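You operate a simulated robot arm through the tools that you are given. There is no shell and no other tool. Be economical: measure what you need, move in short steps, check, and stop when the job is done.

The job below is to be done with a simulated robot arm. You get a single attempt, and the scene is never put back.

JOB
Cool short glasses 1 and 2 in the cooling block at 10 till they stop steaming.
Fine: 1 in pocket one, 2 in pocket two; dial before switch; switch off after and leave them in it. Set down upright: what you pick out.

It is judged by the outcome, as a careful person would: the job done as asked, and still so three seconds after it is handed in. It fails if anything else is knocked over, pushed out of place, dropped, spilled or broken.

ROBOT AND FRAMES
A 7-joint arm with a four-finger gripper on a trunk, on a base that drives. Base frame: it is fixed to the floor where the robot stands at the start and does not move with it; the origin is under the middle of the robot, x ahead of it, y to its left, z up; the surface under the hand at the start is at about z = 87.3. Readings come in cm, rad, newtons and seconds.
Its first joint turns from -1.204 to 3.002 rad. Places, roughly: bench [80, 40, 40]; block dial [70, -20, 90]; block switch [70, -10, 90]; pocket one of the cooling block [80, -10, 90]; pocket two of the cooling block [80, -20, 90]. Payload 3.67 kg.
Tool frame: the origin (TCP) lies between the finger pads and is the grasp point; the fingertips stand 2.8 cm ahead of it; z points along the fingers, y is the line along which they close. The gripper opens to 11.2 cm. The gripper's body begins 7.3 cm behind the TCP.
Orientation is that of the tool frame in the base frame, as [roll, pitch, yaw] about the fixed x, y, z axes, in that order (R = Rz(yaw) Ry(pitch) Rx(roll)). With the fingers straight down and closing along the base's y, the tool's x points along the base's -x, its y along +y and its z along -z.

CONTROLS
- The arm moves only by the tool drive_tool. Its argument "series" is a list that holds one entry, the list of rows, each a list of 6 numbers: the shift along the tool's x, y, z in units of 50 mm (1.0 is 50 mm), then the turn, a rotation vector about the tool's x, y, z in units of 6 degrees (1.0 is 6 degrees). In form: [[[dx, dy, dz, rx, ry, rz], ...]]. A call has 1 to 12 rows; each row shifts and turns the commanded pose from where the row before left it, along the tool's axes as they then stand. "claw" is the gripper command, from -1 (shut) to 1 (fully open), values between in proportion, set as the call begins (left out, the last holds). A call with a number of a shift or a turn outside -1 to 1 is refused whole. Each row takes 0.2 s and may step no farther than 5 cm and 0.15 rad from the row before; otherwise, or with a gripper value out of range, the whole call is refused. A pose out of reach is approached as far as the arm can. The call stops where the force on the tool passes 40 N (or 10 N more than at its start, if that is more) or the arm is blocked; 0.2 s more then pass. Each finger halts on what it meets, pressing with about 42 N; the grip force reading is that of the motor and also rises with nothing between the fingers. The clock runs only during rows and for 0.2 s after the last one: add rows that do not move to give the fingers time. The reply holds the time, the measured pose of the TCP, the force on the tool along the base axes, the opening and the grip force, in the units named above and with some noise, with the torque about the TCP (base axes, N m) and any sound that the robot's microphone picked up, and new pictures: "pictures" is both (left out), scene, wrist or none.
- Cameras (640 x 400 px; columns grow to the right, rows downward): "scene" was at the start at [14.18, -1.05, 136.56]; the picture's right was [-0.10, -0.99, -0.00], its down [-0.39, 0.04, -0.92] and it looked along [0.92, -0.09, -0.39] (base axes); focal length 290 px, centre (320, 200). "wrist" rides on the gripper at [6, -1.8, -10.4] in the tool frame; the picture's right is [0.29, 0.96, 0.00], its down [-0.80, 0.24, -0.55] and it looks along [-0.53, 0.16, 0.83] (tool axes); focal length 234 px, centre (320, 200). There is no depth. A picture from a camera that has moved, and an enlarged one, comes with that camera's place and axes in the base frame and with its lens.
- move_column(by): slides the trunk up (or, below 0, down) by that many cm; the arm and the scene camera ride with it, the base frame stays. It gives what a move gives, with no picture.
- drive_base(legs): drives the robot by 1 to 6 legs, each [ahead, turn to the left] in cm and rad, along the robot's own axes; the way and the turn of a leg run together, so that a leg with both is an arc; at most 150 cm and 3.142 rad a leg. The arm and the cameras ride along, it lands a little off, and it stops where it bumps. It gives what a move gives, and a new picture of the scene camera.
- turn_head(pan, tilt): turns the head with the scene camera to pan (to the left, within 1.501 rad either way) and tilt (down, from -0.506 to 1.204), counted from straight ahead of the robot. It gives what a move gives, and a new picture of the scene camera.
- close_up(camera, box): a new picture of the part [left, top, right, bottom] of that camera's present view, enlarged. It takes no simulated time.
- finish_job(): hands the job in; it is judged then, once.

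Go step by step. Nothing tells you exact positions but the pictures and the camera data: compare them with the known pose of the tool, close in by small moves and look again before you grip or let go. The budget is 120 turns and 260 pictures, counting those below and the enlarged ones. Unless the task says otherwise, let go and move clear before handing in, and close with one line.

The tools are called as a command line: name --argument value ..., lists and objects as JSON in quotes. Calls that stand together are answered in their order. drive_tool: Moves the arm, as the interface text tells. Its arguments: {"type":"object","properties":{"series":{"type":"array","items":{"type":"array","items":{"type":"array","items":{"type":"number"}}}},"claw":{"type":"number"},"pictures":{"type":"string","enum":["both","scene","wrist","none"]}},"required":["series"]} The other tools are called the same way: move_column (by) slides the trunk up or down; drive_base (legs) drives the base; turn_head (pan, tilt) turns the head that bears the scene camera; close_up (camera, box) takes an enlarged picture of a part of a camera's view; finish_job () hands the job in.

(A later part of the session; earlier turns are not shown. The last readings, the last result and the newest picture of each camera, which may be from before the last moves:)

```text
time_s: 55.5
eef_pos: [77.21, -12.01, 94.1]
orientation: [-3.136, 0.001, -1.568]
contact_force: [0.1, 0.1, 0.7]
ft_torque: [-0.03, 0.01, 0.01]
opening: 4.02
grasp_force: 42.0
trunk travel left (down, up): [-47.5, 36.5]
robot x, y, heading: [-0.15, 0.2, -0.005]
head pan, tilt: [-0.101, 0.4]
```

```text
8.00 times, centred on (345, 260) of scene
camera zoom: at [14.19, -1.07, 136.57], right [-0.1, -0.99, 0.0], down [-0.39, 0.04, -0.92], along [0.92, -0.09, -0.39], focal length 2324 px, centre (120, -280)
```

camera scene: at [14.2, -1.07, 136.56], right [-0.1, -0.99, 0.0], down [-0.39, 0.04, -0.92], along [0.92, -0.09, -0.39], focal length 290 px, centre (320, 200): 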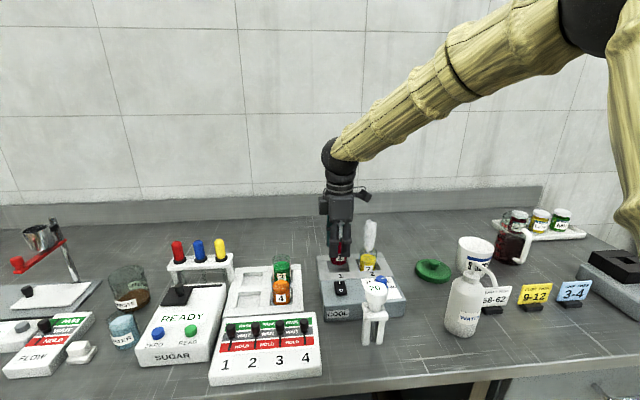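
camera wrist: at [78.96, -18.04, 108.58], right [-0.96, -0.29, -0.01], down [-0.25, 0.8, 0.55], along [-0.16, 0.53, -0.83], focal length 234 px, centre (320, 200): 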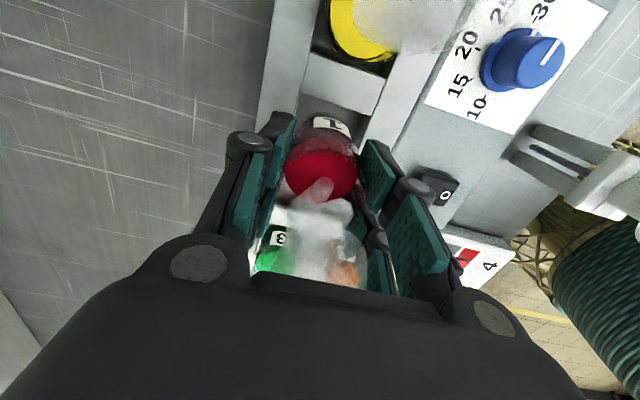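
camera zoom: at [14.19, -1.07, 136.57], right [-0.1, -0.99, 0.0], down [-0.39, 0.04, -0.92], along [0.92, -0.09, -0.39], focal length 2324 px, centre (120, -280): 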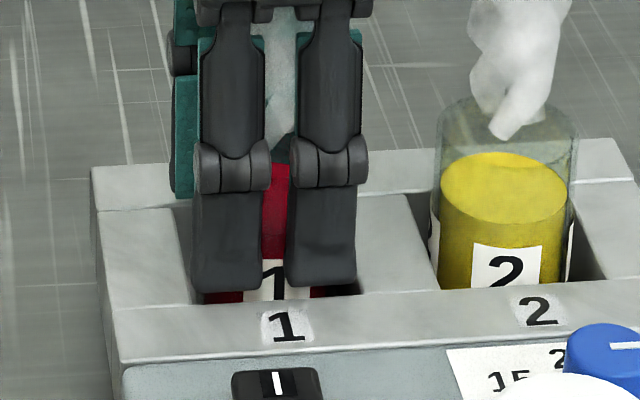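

Contact has begun (the force turned upward) and the glass is at floor level. I'll release and rise.

drive_tool --series '[[[0, 0, 0.015, 0, 0, 0], [0, 0, 0, 0, 0, 0]]]' --pictures "none"

drive_tool --series '[[[0, 0, 0, 0, 0, 0], [0, 0, 0, 0, 0, 0], [0, 0, 0, 0, 0, 0], [0, 0, -0.3, 0, 0, 0], [0, 0, -0.6, 0, 0, 0], [0, 0, -0.8, 0, 0, 0], [0, 0, -0.8, 0, 0, 0]]]' --claw 0.1

close_up --camera "scene" --box '[310, 225, 410, 310]'

```text
time_s: 56.1
eef_pos: [77.02, -11.9, 94.07]
orientation: [-3.134, 0.001, -1.567]
contact_force: [0.4, -1.0, 7.9]
ft_torque: [-0.16, 0.07, 0.04]
opening: 4.04
grasp_force: 41.8
trunk travel left (down, up): [-47.5, 36.5]
robot x, y, heading: [0.15, -0.27, -0.002]
head pan, tilt: [-0.101, 0.4]
```

```text
time_s: 57.7
eef_pos: [76.9, -11.89, 106.58]
orientation: [-3.137, 0.0, -1.567]
contact_force: [-0.2, 0.3, -0.5]
ft_torque: [0.0, 0.0, 0.03]
opening: 6.15
grasp_force: 0.0
trunk travel left (down, up): [-47.5, 36.5]
robot x, y, heading: [-0.07, 0.15, -0.001]
head pan, tilt: [-0.101, 0.4]
camera scene: at [14.12, -1.06, 136.57], right [-0.1, -0.99, 0.0], down [-0.39, 0.04, -0.92], along [0.92, -0.09, -0.39], focal length 290 px, centre (320, 200)
camera wrist: at [78.82, -17.97, 116.98], right [-0.96, -0.29, -0.01], down [-0.25, 0.8, 0.55], along [-0.16, 0.53, -0.83], focal length 234 px, centre (320, 200)
```

scene: 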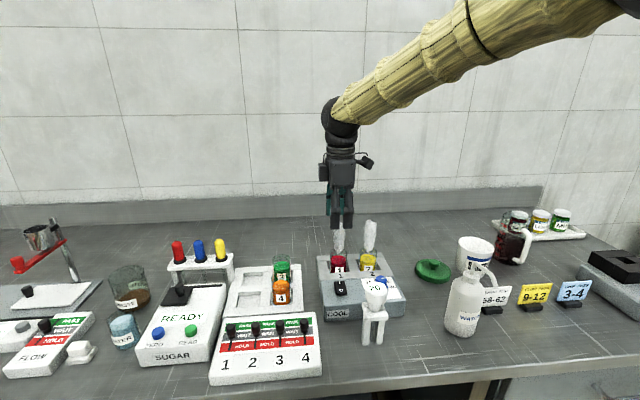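
wrist: 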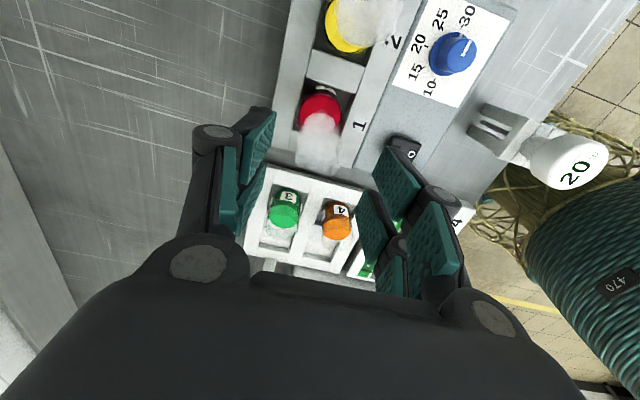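

```text
4.71 times, centred on (360, 268) of scene
camera zoom: at [14.12, -1.06, 136.57], right [-0.1, -0.99, 0.0], down [-0.39, 0.04, -0.92], along [0.92, -0.09, -0.39], focal length 1367 px, centre (132, -118)
```

zoom: 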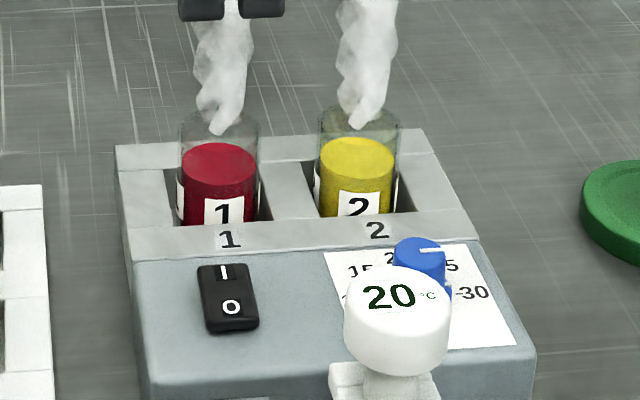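

Both glasses are in their pockets. I'll study the dial and switch now.

close_up --camera "wrist" --box '[370, 0, 530, 170]'

close_up --camera "scene" --box '[360, 265, 410, 310]'

```text
2.35 times, centred on (450, 85) of wrist
camera zoom: at [78.82, -17.97, 116.98], right [-0.96, -0.29, -0.01], down [-0.25, 0.8, 0.55], along [-0.16, 0.53, -0.83], focal length 551 px, centre (14, 471)
```

zoom: 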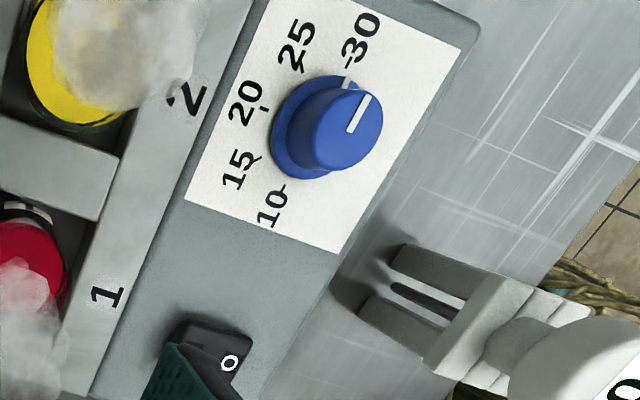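

```text
8.89 times, centred on (385, 288) of scene
camera zoom: at [14.12, -1.06, 136.57], right [-0.1, -0.99, 0.0], down [-0.39, 0.04, -0.92], along [0.92, -0.09, -0.39], focal length 2582 px, centre (-258, -578)
```

zoom: 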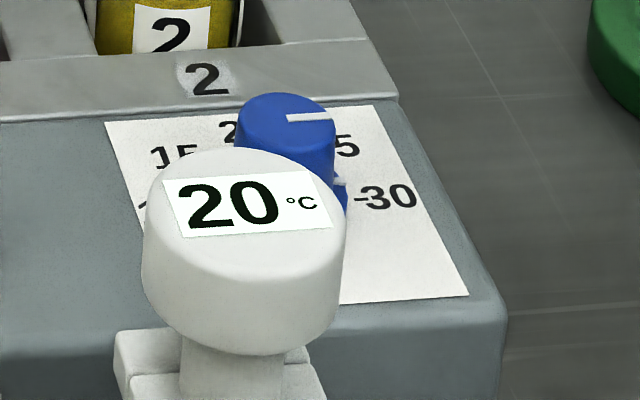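

The dial centre is about (67.15, -20.7), knob top near z 93.8. Scale 10 faces +y, 20 +x and 30 -y, so it needs +180° seen from above. I'll go above it and wind the hand back 180°, so one grip can make the whole turn.

drive_tool --series '[[[0.4, 0.45, 0, 0, 0, 0], [0.5, 0.55, 0, 0, 0, 0], [0.5, 0.55, 0, 0, 0, 0], [0.36, 0.4, 0, 0, 0, 0], [0, 0, 0, 0, 0, 1], [0, 0, 0, 0, 0, 1], [0, 0, 0, 0, 0, 1], [0, 0, 0, 0, 0, 1], [0, 0, 0, 0, 0, 1], [0, 0, 0, 0, 0, 1], [0, 0, 0, 0, 0, 1], [0, 0, 0, 0, 0, 1]]]' --claw -0.1 --pictures "scene"

drive_tool --series '[[[0, 0, 0, 0, 0, 1], [0, 0, 0, 0, 0, 1], [0, 0, 0, 0, 0, 1], [0, 0, 0, 0, 0, 1], [0, 0, 0, 0, 0, 1], [0, 0, 0, 0, 0, 1], [0, 0, 0, 0, 0, 1], [0, 0, 0, 0, 0, 1], [0, 0, 0, 0, 0, 1], [0, 0, 0, 0, 0, 1], [0, 0, 0, 0, 0, 1]]]'

```text
time_s: 60.3
eef_pos: [67.23, -20.77, 106.42]
orientation: [-3.138, 0.004, -2.407]
contact_force: [0.1, 0.7, -0.3]
ft_torque: [-0.02, -0.04, 0.04]
opening: 5.0
grasp_force: 0.1
trunk travel left (down, up): [-47.5, 36.5]
robot x, y, heading: [0.12, -0.05, -0.002]
head pan, tilt: [-0.101, 0.4]
camera scene: at [14.18, -1.04, 136.56], right [-0.1, -0.99, 0.0], down [-0.39, 0.04, -0.92], along [0.92, -0.09, -0.39], focal length 290 px, centre (320, 200)
```

scene: 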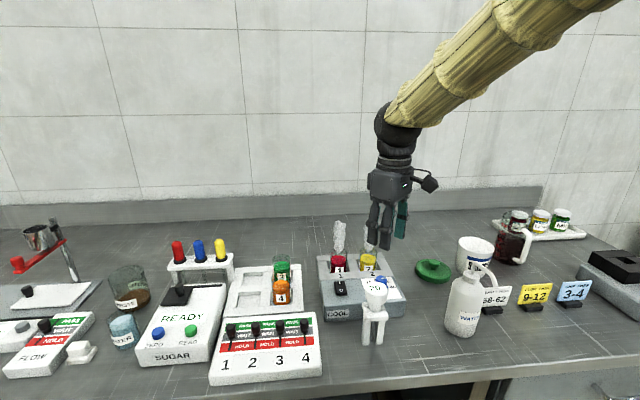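

```text
time_s: 62.7
eef_pos: [67.3, -20.81, 106.48]
orientation: [3.138, 0.005, 2.724]
contact_force: [0.4, -0.2, 0.0]
ft_torque: [-0.04, -0.01, 0.01]
opening: 5.02
grasp_force: 0.2
trunk travel left (down, up): [-47.5, 36.5]
robot x, y, heading: [-0.16, 0.31, 0.001]
head pan, tilt: [-0.101, 0.4]
camera scene: at [14.19, -1.02, 136.56], right [-0.1, -0.99, 0.0], down [-0.39, 0.04, -0.92], along [0.92, -0.09, -0.39], focal length 290 px, centre (320, 200)
camera wrist: at [61.16, -20.02, 116.83], right [0.12, 0.99, 0.0], down [0.82, -0.1, 0.56], along [0.55, -0.07, -0.83], focal length 234 px, centre (320, 200)
```

scene: 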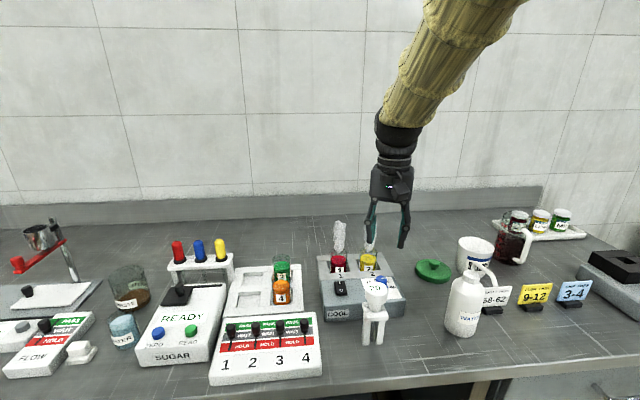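
wrist: 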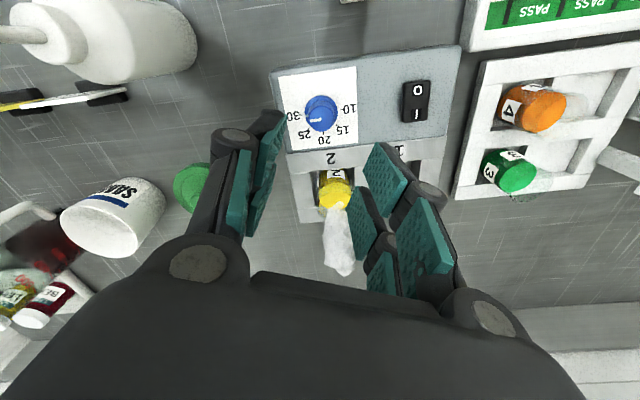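

The rotation is going freely. I'll refine the dial position from this straight-on view.

close_up --camera "wrist" --box '[260, 50, 440, 160]'

drive_tool --series '[[[0, 0, 0, 0, 0, 1], [0, 0, 0, 0, 0, 1], [0, 0, 0, 0, 0, 1], [0, 0, 0, 0, 0, 1], [0, 0, 0, 0, 0, 1], [0, 0, 0, 0, 0, 1], [0, 0, 0, 0, 0, 1], [0, 0, 0, 0, 0, 1], [0, 0, 0, 0, 0, 1], [0, 0, 0, 0, 0, 1], [0, 0, 0, 0, 0, 1]]]'

close_up --camera "wrist" --box '[180, 40, 420, 200]'

```text
3.56 times, centred on (350, 105) of wrist
camera zoom: at [61.16, -20.02, 116.83], right [0.12, 0.99, 0.0], down [0.82, -0.1, 0.56], along [0.55, -0.07, -0.83], focal length 833 px, centre (213, 538)
```

zoom: 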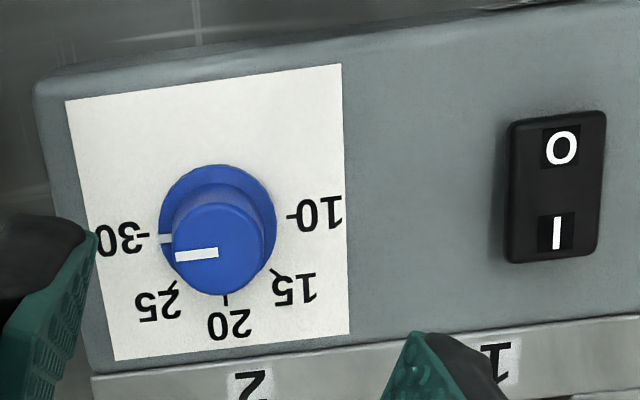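

```text
time_s: 65.1
eef_pos: [67.26, -21.02, 107.01]
orientation: [3.126, -0.022, 1.571]
contact_force: [0.5, -0.1, -0.1]
ft_torque: [0.0, 0.01, -0.01]
opening: 5.06
grasp_force: 0.0
trunk travel left (down, up): [-47.5, 36.5]
robot x, y, heading: [0.04, 0.01, -0.002]
head pan, tilt: [-0.101, 0.4]
camera scene: at [14.19, -1.05, 136.57], right [-0.1, -0.99, 0.0], down [-0.39, 0.04, -0.92], along [0.92, -0.09, -0.39], focal length 290 px, centre (320, 200)
camera wrist: at [65.43, -15.33, 117.52], right [0.96, 0.29, 0.02], down [0.23, -0.81, 0.54], along [0.17, -0.51, -0.84], focal length 234 px, centre (320, 200)
```

scene: 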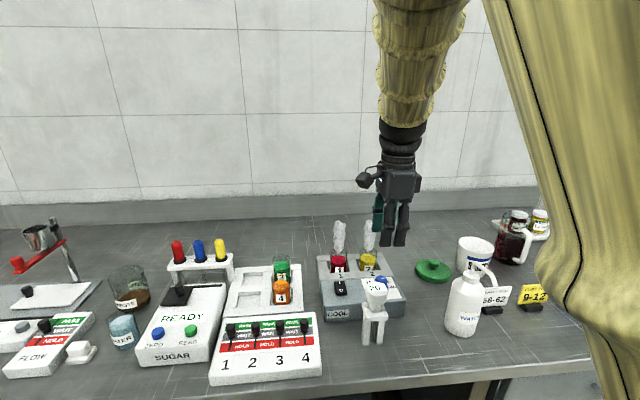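
wrist: 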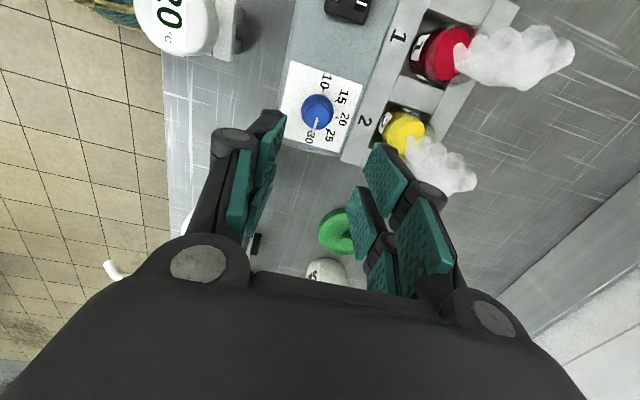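

```text
2.50 times, centred on (300, 120) of wrist
camera zoom: at [65.43, -15.33, 117.52], right [0.96, 0.29, 0.02], down [0.23, -0.81, 0.54], along [0.17, -0.51, -0.84], focal length 585 px, centre (370, 400)
```

zoom: 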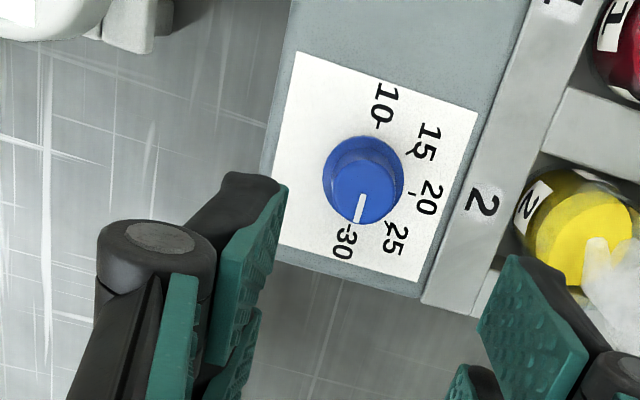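

The dial is confirmed at (67.15, -20.65), pointing at 30. The wrist is near a joint limit here, so I'll back off 12° and read the pose.

drive_tool --series '[[[0, 0, 0, 0, 0, -1], [0, 0, 0, 0, 0, -1], [0, 0, 0.6, 0, 0, 0], [0, 0, 0.6, 0, 0, 0], [0, 0, 0, 0, 0, 0]]]' --pictures "wrist"

close_up --camera "wrist" --box '[200, 40, 440, 200]'

```text
time_s: 66.3
eef_pos: [67.28, -20.85, 100.35]
orientation: [3.137, 0.001, 1.784]
contact_force: [-0.4, 1.3, -0.1]
ft_torque: [-0.01, 0.04, -0.04]
opening: 5.01
grasp_force: 0.0
trunk travel left (down, up): [-47.5, 36.5]
robot x, y, heading: [-0.09, -0.04, -0.001]
head pan, tilt: [-0.101, 0.4]
camera wrist: at [64.34, -15.38, 110.82], right [0.87, 0.48, 0.01], down [0.4, -0.73, 0.56], along [0.27, -0.48, -0.83], focal length 234 px, centre (320, 200)
```

wrist: 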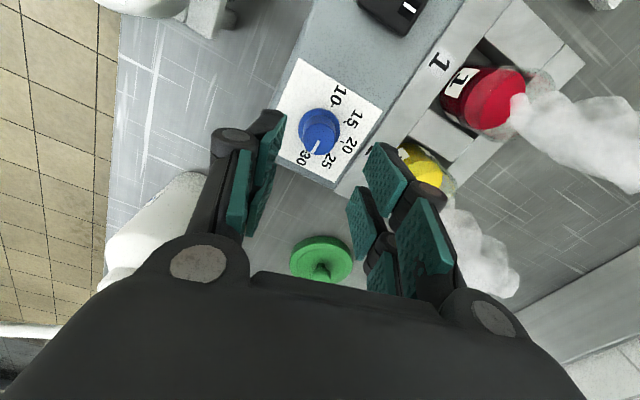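

```text
2.50 times, centred on (320, 120) of wrist
camera zoom: at [64.34, -15.38, 110.82], right [0.87, 0.48, 0.01], down [0.4, -0.73, 0.56], along [0.27, -0.48, -0.83], focal length 585 px, centre (320, 400)
```

zoom: 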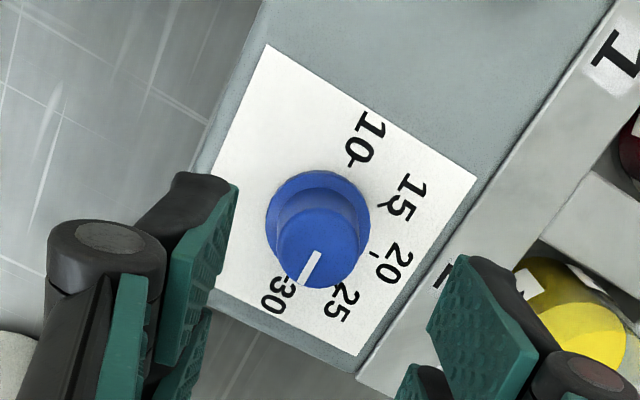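

I'll align to (67.15, -20.5) and lower the fingers around the knob.

drive_tool --series '[[[0.06, -0.005, 0.4, 0, 0, 0], [0, 0, 0.4, 0, 0, 0], [0, 0, 0.1, 0, 0, 0], [0, 0, 0, 0, 0, 0]]]'

close_up --camera "wrist" --box '[200, 40, 440, 200]'

close_up --camera "scene" --box '[330, 220, 430, 310]'

```text
time_s: 67.3
eef_pos: [67.21, -20.63, 95.77]
orientation: [3.138, -0.001, 1.783]
contact_force: [0.4, -0.3, -0.1]
ft_torque: [-0.01, -0.01, 0.02]
opening: 5.04
grasp_force: 0.1
trunk travel left (down, up): [-47.5, 36.5]
robot x, y, heading: [0.01, -0.03, -0.001]
head pan, tilt: [-0.101, 0.4]
camera scene: at [14.19, -1.06, 136.56], right [-0.1, -0.99, 0.0], down [-0.39, 0.04, -0.92], along [0.92, -0.09, -0.39], focal length 290 px, centre (320, 200)
camera wrist: at [64.31, -15.12, 106.34], right [0.88, 0.48, 0.01], down [0.4, -0.73, 0.56], along [0.27, -0.48, -0.83], focal length 234 px, centre (320, 200)
```

scene: 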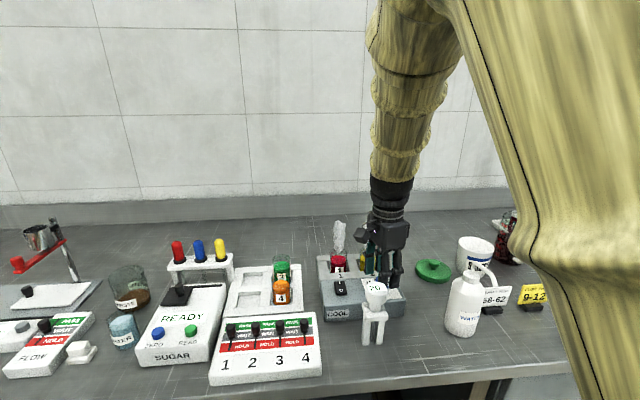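
wrist: 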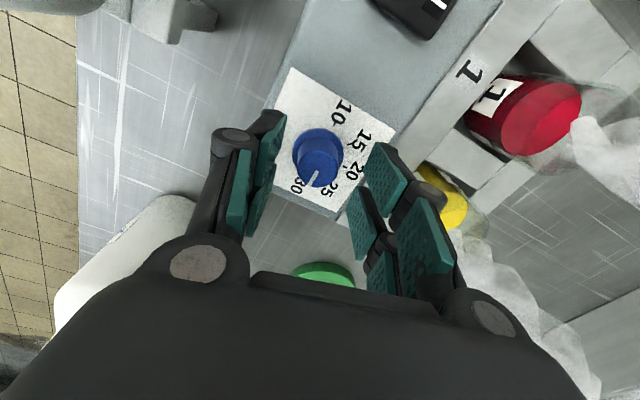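

```text
2.50 times, centred on (320, 120) of wrist
camera zoom: at [64.31, -15.12, 106.34], right [0.88, 0.48, 0.01], down [0.4, -0.73, 0.56], along [0.27, -0.48, -0.83], focal length 585 px, centre (320, 400)
```

zoom: 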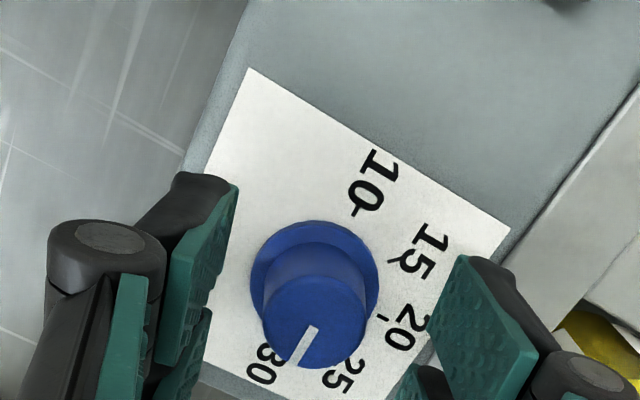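

```text
4.44 times, centred on (380, 265) of scene
camera zoom: at [14.19, -1.06, 136.56], right [-0.1, -0.99, 0.0], down [-0.39, 0.04, -0.92], along [0.92, -0.09, -0.39], focal length 1291 px, centre (53, -89)
```

zoom: 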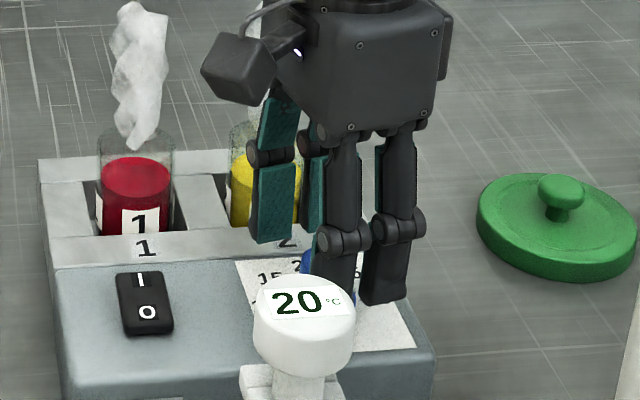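

The knob is between the fingers. I'll lower 0.8 cm and close.

drive_tool --series '[[[0.03, 0, 0.1, 0, 0, 0], [0, 0, 0.06, 0, 0, 0], [0, 0, 0, 0, 0, 0]]]' --pictures "none"

drive_tool --series '[[[0, 0, 0, 0, 0, 0], [0, 0, 0, 0, 0, 0], [0, 0, 0, 0, 0, 0], [0, 0, 0, 0, 0, 0]]]' --claw -1 --pictures "wrist"

```text
time_s: 68.1
eef_pos: [67.25, -20.34, 95.11]
orientation: [3.137, 0.0, 1.784]
contact_force: [-0.4, 0.3, 1.4]
ft_torque: [-0.01, -0.02, -0.02]
opening: 5.06
grasp_force: 0.1
trunk travel left (down, up): [-47.5, 36.5]
robot x, y, heading: [0.12, 0.05, -0.004]
head pan, tilt: [-0.101, 0.4]
```

```text
time_s: 69.1
eef_pos: [67.02, -20.4, 95.16]
orientation: [3.138, 0.0, 1.785]
contact_force: [-11.8, -4.6, -5.1]
ft_torque: [-0.24, 0.27, -0.03]
opening: 2.52
grasp_force: 45.3
trunk travel left (down, up): [-47.5, 36.5]
robot x, y, heading: [0.02, 0.11, 0.003]
head pan, tilt: [-0.101, 0.4]
camera wrist: at [64.17, -15.02, 105.55], right [0.88, 0.48, 0.01], down [0.4, -0.73, 0.56], along [0.27, -0.48, -0.83], focal length 234 px, centre (320, 200)
```

wrist: 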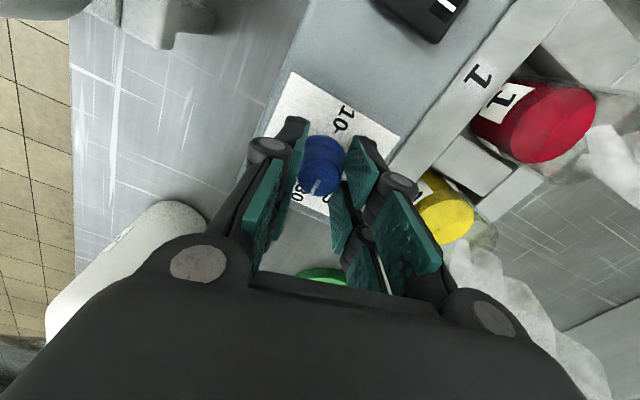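

The knob is gripped (2.5 cm) with a small side load; I'll ease that off and start turning toward 20.

drive_tool --series '[[[0, -0.025, 0, 0, 0, 0], [0, 0, 0, 0, 0, -0.7], [0, 0, 0, 0, 0, -0.7], [0, 0, 0, 0, 0, -0.7], [0, 0, 0, 0, 0, -0.7], [0, 0, 0, 0, 0, -0.7], [0, 0, 0, 0, 0, -0.7], [0, 0, 0, 0, 0, 0]]]'

close_up --camera "wrist" --box '[220, 80, 420, 220]'

```text
time_s: 70.9
eef_pos: [67.05, -20.55, 95.11]
orientation: [3.136, 0.004, 2.226]
contact_force: [-6.7, -9.6, -0.1]
ft_torque: [-0.08, 0.32, -0.03]
opening: 2.53
grasp_force: 44.7
trunk travel left (down, up): [-47.5, 36.5]
robot x, y, heading: [-0.12, -0.03, -0.006]
head pan, tilt: [-0.101, 0.4]
camera scene: at [14.13, -1.16, 136.57], right [-0.1, -0.99, 0.0], down [-0.39, 0.04, -0.92], along [0.92, -0.09, -0.39], focal length 290 px, centre (320, 200)
camera wrist: at [62.05, -16.89, 105.53], right [0.58, 0.81, 0.0], down [0.67, -0.49, 0.56], along [0.45, -0.32, -0.83], focal length 234 px, centre (320, 200)
```

scene: 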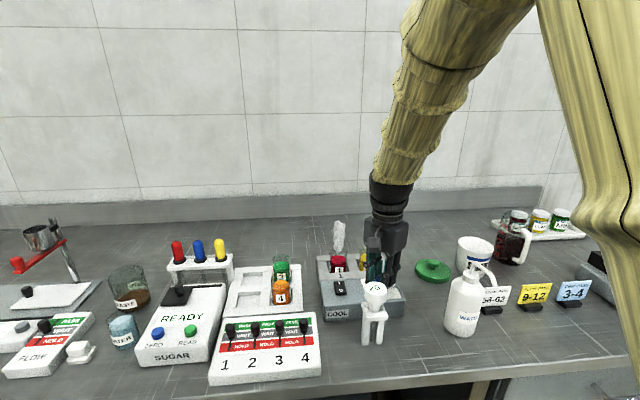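
wrist: 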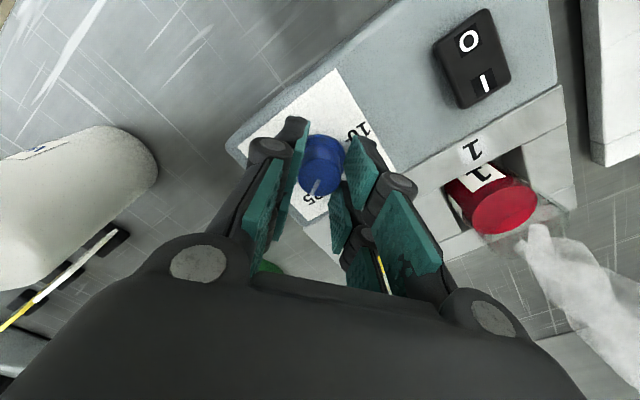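

```text
2.86 times, centred on (320, 150) of wrist
camera zoom: at [62.05, -16.89, 105.53], right [0.58, 0.81, 0.0], down [0.67, -0.49, 0.56], along [0.45, -0.32, -0.83], focal length 669 px, centre (320, 343)
```

zoom: 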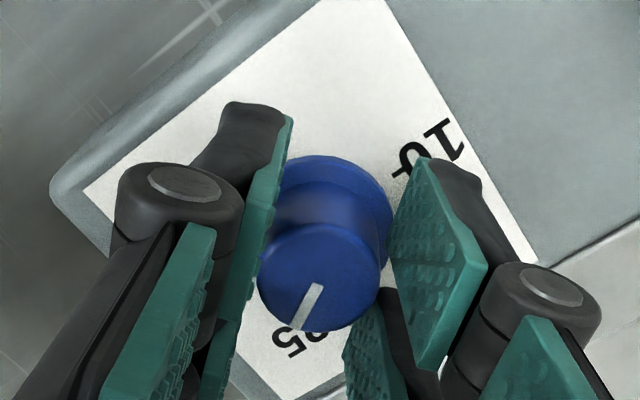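

The knob turns with the hand. I'll continue the turn with a small trim to relieve the side load.

drive_tool --series '[[[0, -0.02, 0, 0, 0, 0], [0, 0, 0, 0, 0, -0.9], [0, 0, 0, 0, 0, -0.9], [0, 0, 0, 0, 0, -0.9], [0, 0, 0, 0, 0, -0.9], [0, 0, 0, 0, 0, -0.9], [0, 0, 0, 0, 0, -0.9], [0, 0, 0, 0, 0, -0.9], [0, 0, 0, 0, 0, -0.9], [0, 0, 0, 0, 0, -0.9], [0, 0, 0, 0, 0, -0.9], [0, 0, 0, 0, 0, 0]]]' --pictures "wrist"

```text
time_s: 73.5
eef_pos: [66.98, -20.6, 95.18]
orientation: [3.139, 0.007, -3.114]
contact_force: [3.1, -15.2, 6.6]
ft_torque: [-0.54, -0.2, -0.02]
opening: 2.47
grasp_force: 45.7
trunk travel left (down, up): [-47.5, 36.5]
robot x, y, heading: [-0.34, 0.24, -0.003]
head pan, tilt: [-0.101, 0.4]
camera wrist: at [61.18, -22.62, 105.5], right [-0.31, 0.95, 0.0], down [0.79, 0.26, 0.56], along [0.53, 0.17, -0.83], focal length 234 px, centre (320, 200)
```

wrist: 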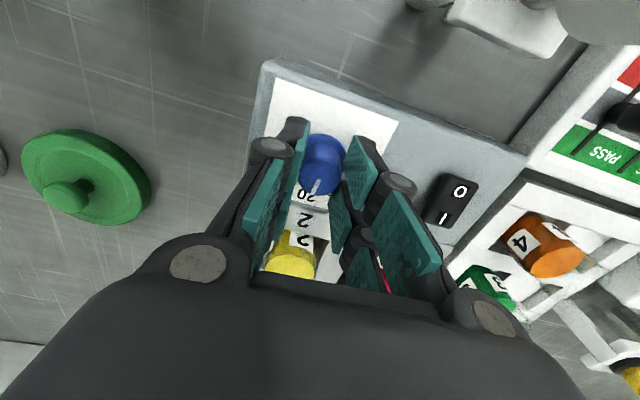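

At about 20–21 now. I'll trim again and continue the turn.

drive_tool --series '[[[0, -0.035, 0, 0, 0, 0], [0, 0, 0, 0, 0, -0.9], [0, 0, 0, 0, 0, -0.9], [0, 0, 0, 0, 0, -0.9], [0, 0, 0, 0, 0, -0.9], [0, 0, 0, 0, 0, -0.9], [0, 0, 0, 0, 0, -0.9], [0, 0, 0, 0, 0, -0.9], [0, 0, 0, 0, 0, -0.9], [0, 0, 0, 0, 0, -0.9], [0, 0, 0, 0, 0, -0.9], [0, 0, 0, 0, 0, 0]]]' --pictures "wrist"

close_up --camera "wrist" --box '[220, 80, 420, 220]'

```text
time_s: 76.1
eef_pos: [67.04, -20.73, 95.21]
orientation: [-3.136, 0.005, -2.172]
contact_force: [13.3, -0.8, 11.3]
ft_torque: [0.54, -0.74, -0.06]
opening: 2.45
grasp_force: 45.2
trunk travel left (down, up): [-47.5, 36.5]
robot x, y, heading: [-0.27, 0.04, -0.0]
head pan, tilt: [-0.101, 0.4]
camera wrist: at [65.26, -26.66, 105.52], right [-0.95, 0.31, -0.01], down [0.25, 0.79, 0.56], along [0.17, 0.53, -0.83], focal length 234 px, centre (320, 200)
```

wrist: 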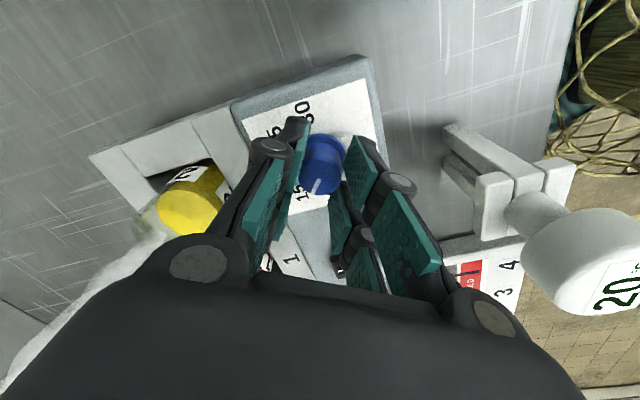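

```text
2.86 times, centred on (320, 150) of wrist
camera zoom: at [65.26, -26.66, 105.52], right [-0.95, 0.31, -0.01], down [0.25, 0.79, 0.56], along [0.17, 0.53, -0.83], focal length 669 px, centre (320, 343)
```

zoom: 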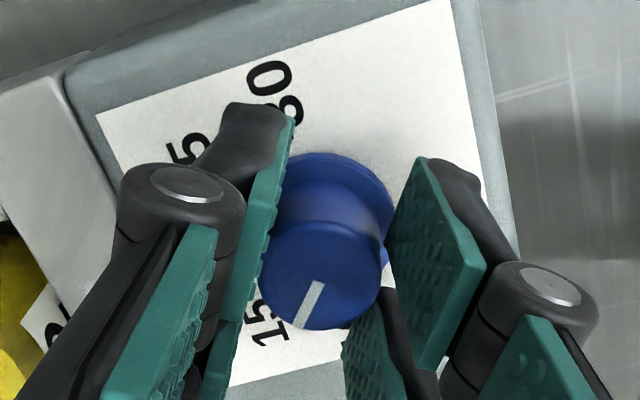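

Near 14.5 now; about 46° remain to 10.

drive_tool --series '[[[0, -0.025, 0, 0, 0, 0], [0, 0, 0, 0, 0, -0.8], [0, 0, 0, 0, 0, -0.8], [0, 0, 0, 0, 0, -0.8], [0, 0, 0, 0, 0, -0.8], [0, 0, 0, 0, 0, -0.8], [0, 0, 0, 0, 0, -0.8], [0, 0, 0, 0, 0, -0.8], [0, 0, 0, 0, 0, -0.8], [0, 0, 0, 0, 0, -0.8], [0, 0, 0, 0, 0, -0.6], [0, 0, 0, 0, 0, 0]]]' --pictures "wrist"

close_up --camera "wrist" --box '[220, 80, 420, 220]'

```text
time_s: 78.7
eef_pos: [67.13, -20.73, 95.12]
orientation: [-3.137, -0.002, -1.356]
contact_force: [1.9, 11.0, 3.2]
ft_torque: [0.56, 0.05, -0.28]
opening: 2.45
grasp_force: 45.4
trunk travel left (down, up): [-47.5, 36.5]
robot x, y, heading: [-0.17, 0.05, 0.001]
head pan, tilt: [-0.101, 0.4]
camera wrist: at [70.26, -26.12, 105.54], right [-0.87, -0.49, -0.01], down [-0.41, 0.73, 0.55], along [-0.26, 0.48, -0.83], focal length 234 px, centre (320, 200)
```

wrist: 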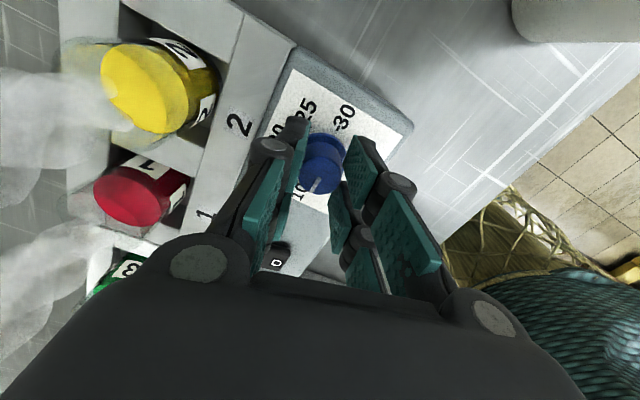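

```text
2.86 times, centred on (320, 150) of wrist
camera zoom: at [70.26, -26.12, 105.54], right [-0.87, -0.49, -0.01], down [-0.41, 0.73, 0.55], along [-0.26, 0.48, -0.83], focal length 669 px, centre (320, 343)
```

zoom: 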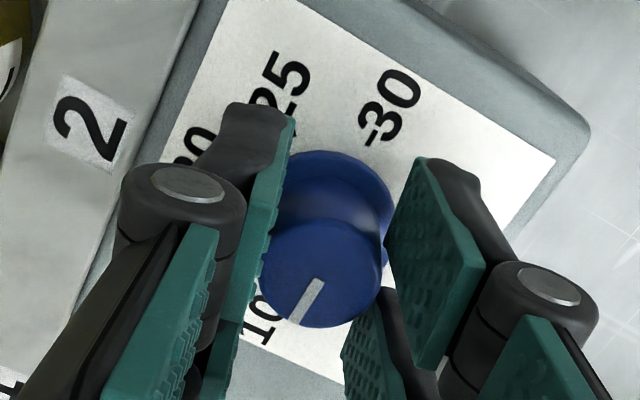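

The pointer is at about 10, with a slight rise in torque as if at the end stop. I'll release, rise and inspect.

drive_tool --series '[[[0, 0, 0, 0, 0, 0], [0, 0, 0, 0, 0, 0], [0, 0, -0.4, 0, 0, 0], [0, 0, -0.8, 0, 0, 0], [0, 0, -0.8, 0, 0, 0], [0, 0, -0.4, 0, 0, 0]]]' --claw -0.1

close_up --camera "wrist" --box '[220, 40, 460, 220]'

close_up --camera "scene" --box '[320, 230, 420, 320]'

```text
time_s: 80.1
eef_pos: [67.01, -20.72, 107.04]
orientation: [-3.135, 0.001, -1.359]
contact_force: [0.3, 0.0, -0.1]
ft_torque: [0.01, 0.02, 0.04]
opening: 5.03
grasp_force: 0.0
trunk travel left (down, up): [-47.5, 36.5]
robot x, y, heading: [0.2, 0.26, -0.0]
head pan, tilt: [-0.101, 0.4]
camera scene: at [14.17, -1.1, 136.56], right [-0.1, -0.99, 0.0], down [-0.39, 0.04, -0.92], along [0.92, -0.09, -0.39], focal length 290 px, centre (320, 200)
camera wrist: at [70.16, -26.29, 117.55], right [-0.87, -0.48, -0.01], down [-0.41, 0.73, 0.55], along [-0.26, 0.49, -0.83], focal length 234 px, centre (320, 200)
```

scene: 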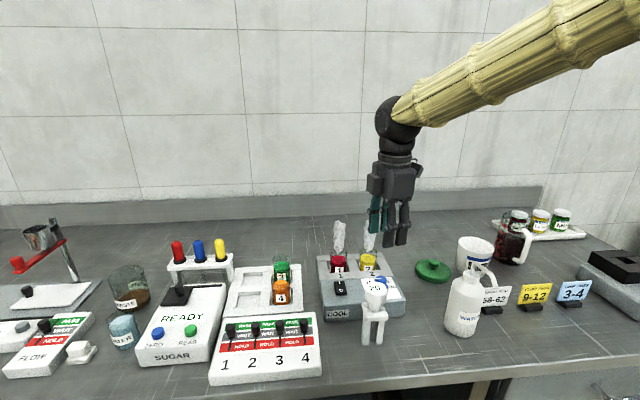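
wrist: 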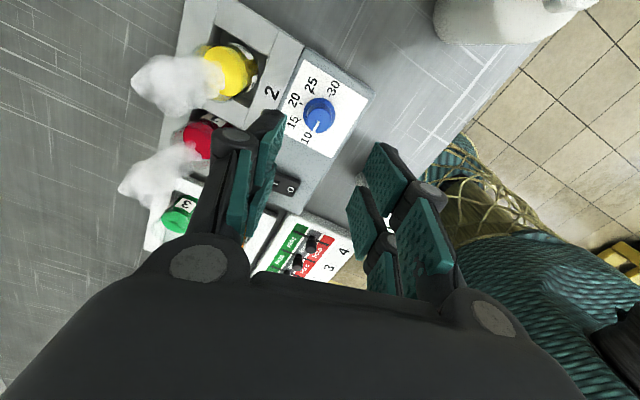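

```text
2.22 times, centred on (340, 130) of wrist
camera zoom: at [70.16, -26.29, 117.55], right [-0.87, -0.48, -0.01], down [-0.41, 0.73, 0.55], along [-0.26, 0.49, -0.83], focal length 520 px, centre (276, 356)
```

zoom: 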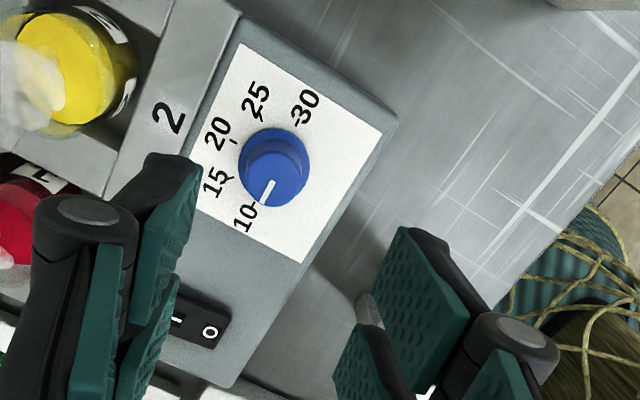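

```text
4.44 times, centred on (370, 275) of scene
camera zoom: at [14.17, -1.1, 136.56], right [-0.1, -0.99, 0.0], down [-0.39, 0.04, -0.92], along [0.92, -0.09, -0.39], focal length 1291 px, centre (98, -133)
```

zoom: 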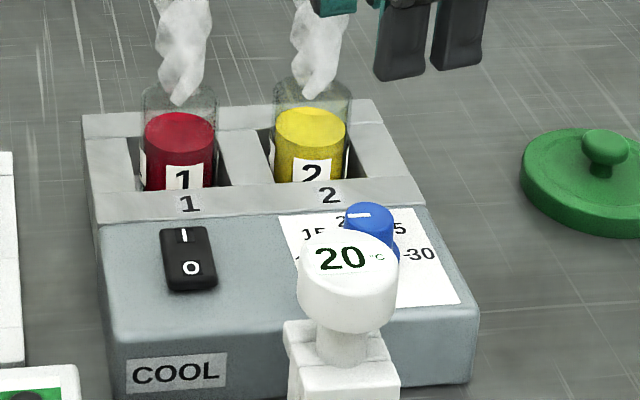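

The pointer appears at 10. I'll check precisely against the tick.

close_up --camera "scene" --box '[365, 265, 405, 295]'

close_up --camera "wrist" --box '[285, 75, 365, 145]'

```text
13.33 times, centred on (385, 280) of scene
camera zoom: at [14.17, -1.1, 136.56], right [-0.1, -0.99, 0.0], down [-0.39, 0.04, -0.92], along [0.92, -0.09, -0.39], focal length 3873 px, centre (-547, -867)
```

zoom: 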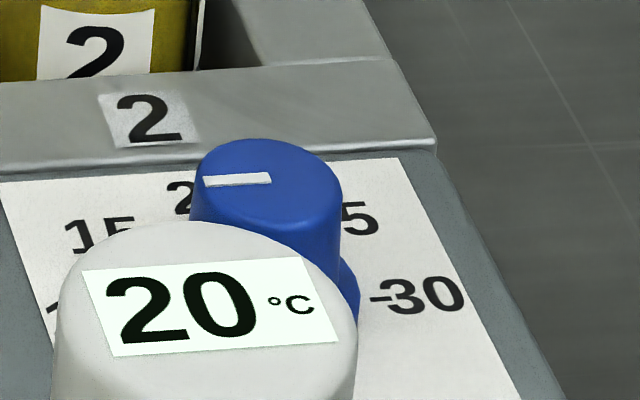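

```text
5.71 times, centred on (325, 110) of wrist
camera zoom: at [70.16, -26.29, 117.55], right [-0.87, -0.48, -0.01], down [-0.41, 0.73, 0.55], along [-0.26, 0.49, -0.83], focal length 1338 px, centre (291, 714)
```

zoom: 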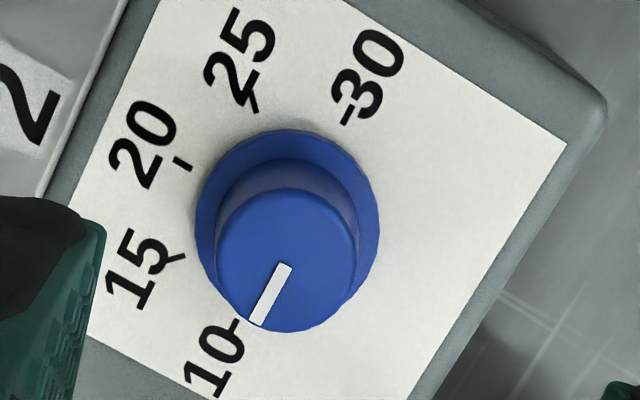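

The dial reads 10 within a couple of degrees. Next is the switch, centre about (67.2, -11), with its "I" end near x 68.6. I'll shut the fingers and hover over the "I" end.

drive_tool --series '[[[0, 0, 0, 0, 0, 1], [0, 0, 0, 0, 0, 1], [-0.6, -0.12, 0, 0, 0, 0], [-0.7, -0.13, 0, 0, 0, 0], [-0.65, -0.13, 0, 0, 0, 0], [0, 0, 0.8, 0, 0, 0], [0, 0, 0.8, 0, 0, 0], [0, 0, 0, 0, 0, 0]]]' --claw -1

close_up --camera "scene" --box '[310, 230, 400, 310]'

close_up --camera "wrist" --box '[230, 60, 430, 220]'

```text
time_s: 81.9
eef_pos: [68.94, -10.95, 99.12]
orientation: [-3.135, 0.002, -1.569]
contact_force: [0.4, 0.2, -0.9]
ft_torque: [0.02, 0.01, 0.0]
opening: 0.0
grasp_force: 36.0
trunk travel left (down, up): [-47.5, 36.5]
robot x, y, heading: [0.24, 0.41, -0.004]
head pan, tilt: [-0.101, 0.4]
camera scene: at [14.16, -1.11, 136.57], right [-0.1, -0.99, 0.0], down [-0.39, 0.04, -0.92], along [0.92, -0.09, -0.39], focal length 290 px, centre (320, 200)
camera wrist: at [70.88, -16.97, 109.51], right [-0.96, -0.29, -0.01], down [-0.25, 0.8, 0.55], along [-0.16, 0.53, -0.83], focal length 234 px, centre (320, 200)
```

scene: 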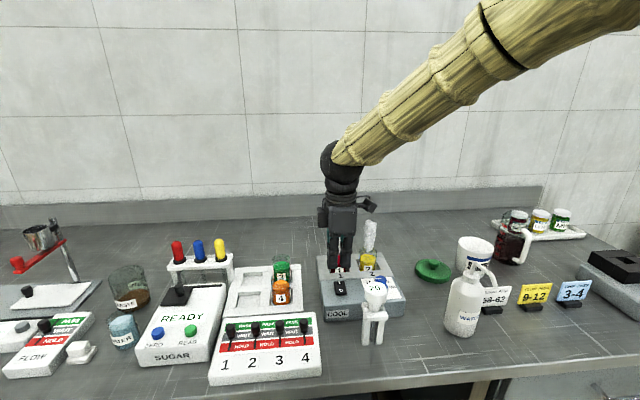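
wrist: 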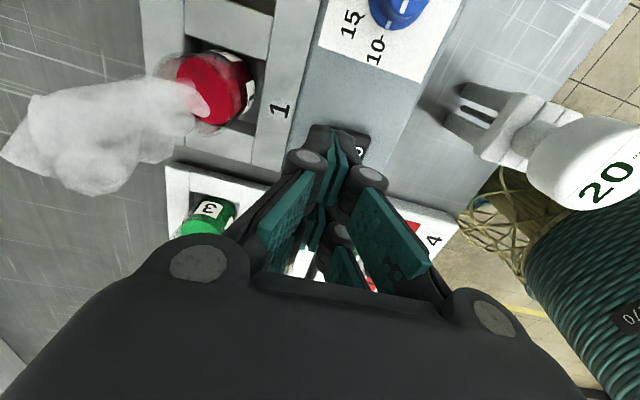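

```text
5.00 times, centred on (355, 270) of scene
camera zoom: at [14.16, -1.11, 136.57], right [-0.1, -0.99, 0.0], down [-0.39, 0.04, -0.92], along [0.92, -0.09, -0.39], focal length 1452 px, centre (145, -150)
```

zoom: 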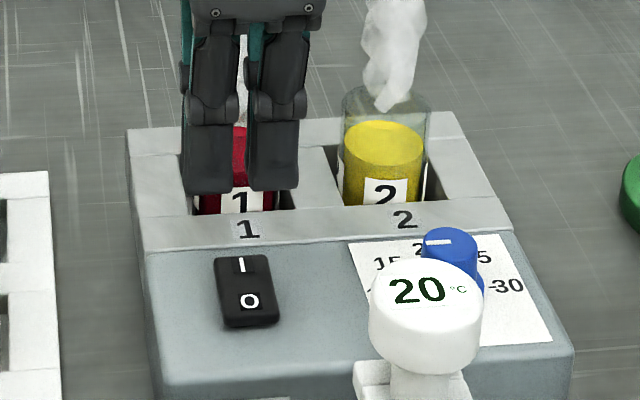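

```text
2.50 times, centred on (330, 140) of wrist
camera zoom: at [70.88, -16.97, 109.51], right [-0.96, -0.29, -0.01], down [-0.25, 0.8, 0.55], along [-0.16, 0.53, -0.83], focal length 585 px, centre (295, 350)
```

zoom: 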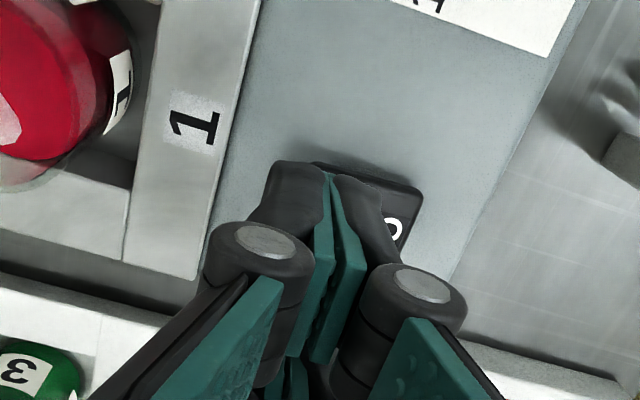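

The fingertips are over the "I" end. I'll lower to it and press gently.

drive_tool --series '[[[0, -0.04, 0.3, 0, 0, 0], [0, 0, 0.25, 0, 0, 0], [0, 0, 0.1, 0, 0, 0], [0, 0, 0, 0, 0, 0]]]' --pictures "none"

close_up --camera "scene" --box '[320, 250, 380, 300]'

drive_tool --series '[[[0, 0, 0.06, 0, 0, 0], [0, 0, 0, 0, 0, 0]]]' --pictures "none"

```text
time_s: 82.9
eef_pos: [69.16, -10.91, 95.81]
orientation: [-3.133, 0.0, -1.567]
contact_force: [0.3, -0.5, -0.5]
ft_torque: [-0.04, -0.01, 0.02]
opening: 0.0
grasp_force: 35.9
trunk travel left (down, up): [-47.5, 36.5]
robot x, y, heading: [-0.24, -0.14, -0.002]
head pan, tilt: [-0.101, 0.4]
```

```text
8.00 times, centred on (350, 275) of scene
camera zoom: at [14.18, -1.09, 136.56], right [-0.1, -0.99, 0.0], down [-0.39, 0.04, -0.92], along [0.92, -0.09, -0.39], focal length 2324 px, centre (80, -400)
```

zoom: 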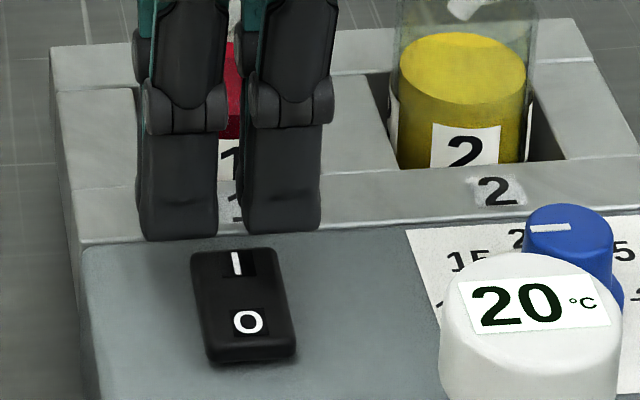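

```text
time_s: 83.5
eef_pos: [69.22, -10.98, 95.5]
orientation: [-3.136, 0.0, -1.566]
contact_force: [-0.1, 0.3, 0.3]
ft_torque: [-0.01, 0.02, 0.0]
opening: 0.01
grasp_force: 35.7
trunk travel left (down, up): [-47.5, 36.5]
robot x, y, heading: [-0.03, 0.09, 0.002]
head pan, tilt: [-0.101, 0.4]
```

The tips look slightly too far back on the rocker. I'll shift 0.5 cm toward the robot and press in small steps.

drive_tool --series '[[[0, 0.1, 0, 0, 0, 0], [0, 0, 0.04, 0, 0, 0], [0, 0, 0, 0, 0, 0]]]' --pictures "none"

drive_tool --series '[[[0, 0, 0.04, 0, 0, 0], [0, 0, 0, 0, 0, 0]]]' --pictures "none"

drive_tool --series '[[[0, 0, 0.04, 0, 0, 0], [0, 0, 0, 0, 0, 0]]]' --pictures "none"

close_up --camera "scene" --box '[320, 250, 380, 300]'

```text
time_s: 84.3
eef_pos: [68.68, -11.05, 95.34]
orientation: [-3.136, 0.001, -1.567]
contact_force: [-0.4, 0.0, -0.1]
ft_torque: [-0.01, 0.02, -0.01]
opening: 0.0
grasp_force: 35.4
trunk travel left (down, up): [-47.5, 36.5]
robot x, y, heading: [0.16, -0.27, -0.001]
head pan, tilt: [-0.101, 0.4]
```

```text
time_s: 84.9
eef_pos: [68.78, -10.81, 95.04]
orientation: [-3.138, 0.0, -1.567]
contact_force: [0.4, 0.6, -0.9]
ft_torque: [0.03, 0.02, -0.01]
opening: 0.0
grasp_force: 35.4
trunk travel left (down, up): [-47.5, 36.5]
robot x, y, heading: [-0.02, -0.19, 0.001]
head pan, tilt: [-0.101, 0.4]
```

```text
time_s: 85.5
eef_pos: [68.74, -10.97, 94.96]
orientation: [-3.136, -0.002, -1.569]
contact_force: [1.3, 0.5, 0.7]
ft_torque: [0.01, -0.01, 0.03]
opening: 0.0
grasp_force: 35.5
trunk travel left (down, up): [-47.5, 36.5]
robot x, y, heading: [-0.35, 0.31, 0.0]
head pan, tilt: [-0.101, 0.4]
```

```text
8.00 times, centred on (350, 275) of scene
camera zoom: at [14.19, -1.09, 136.57], right [-0.1, -0.99, 0.0], down [-0.39, 0.04, -0.92], along [0.92, -0.09, -0.39], focal length 2324 px, centre (80, -400)
```

zoom: 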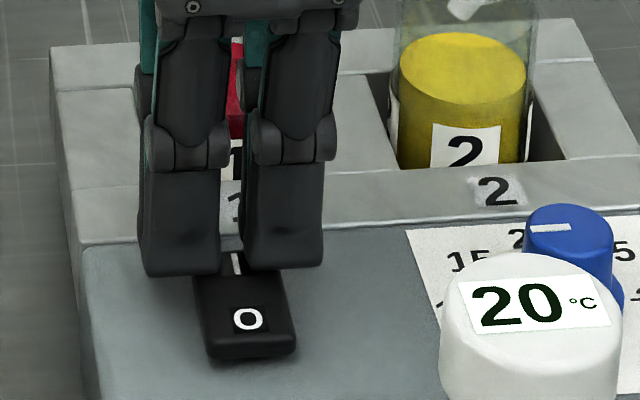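

Right at the surface of the "I" end. I'll press on in small steps.

drive_tool --series '[[[0, 0, 0.04, 0, 0, 0], [0, 0, 0.03, 0, 0, 0], [0, 0, 0, 0, 0, 0]]]' --pictures "none"

drive_tool --series '[[[0, 0, 0.03, 0, 0, 0], [0, 0, 0.03, 0, 0, 0], [0, 0, 0, 0, 0, 0]]]' --pictures "none"

close_up --camera "scene" --box '[320, 250, 380, 300]'

```text
time_s: 86.3
eef_pos: [68.66, -10.99, 94.78]
orientation: [-3.135, 0.002, -1.568]
contact_force: [2.2, -0.2, 10.5]
ft_torque: [0.0, 0.02, 0.01]
opening: 0.01
grasp_force: 36.0
trunk travel left (down, up): [-47.5, 36.5]
robot x, y, heading: [-0.08, -0.48, -0.001]
head pan, tilt: [-0.101, 0.4]
heard: click
```

```text
time_s: 87.1
eef_pos: [68.84, -10.94, 94.67]
orientation: [-3.126, 0.004, -1.569]
contact_force: [-4.9, -0.1, 18.3]
ft_torque: [-0.06, 0.23, 0.0]
opening: 0.0
grasp_force: 35.7
trunk travel left (down, up): [-47.5, 36.5]
robot x, y, heading: [-0.23, 0.12, 0.001]
head pan, tilt: [-0.101, 0.4]
stopped in row 3: the force on the tool passed its limit at 41 N (the readings are from after the stop); the commanded pose is now the measured one
```

```text
8.00 times, centred on (350, 275) of scene
camera zoom: at [14.0, -1.09, 136.56], right [-0.1, -0.99, 0.0], down [-0.39, 0.04, -0.92], along [0.92, -0.09, -0.39], focal length 2324 px, centre (80, -400)
```

zoom: 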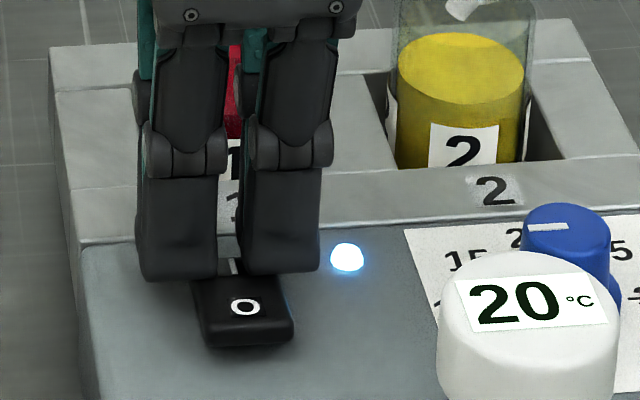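

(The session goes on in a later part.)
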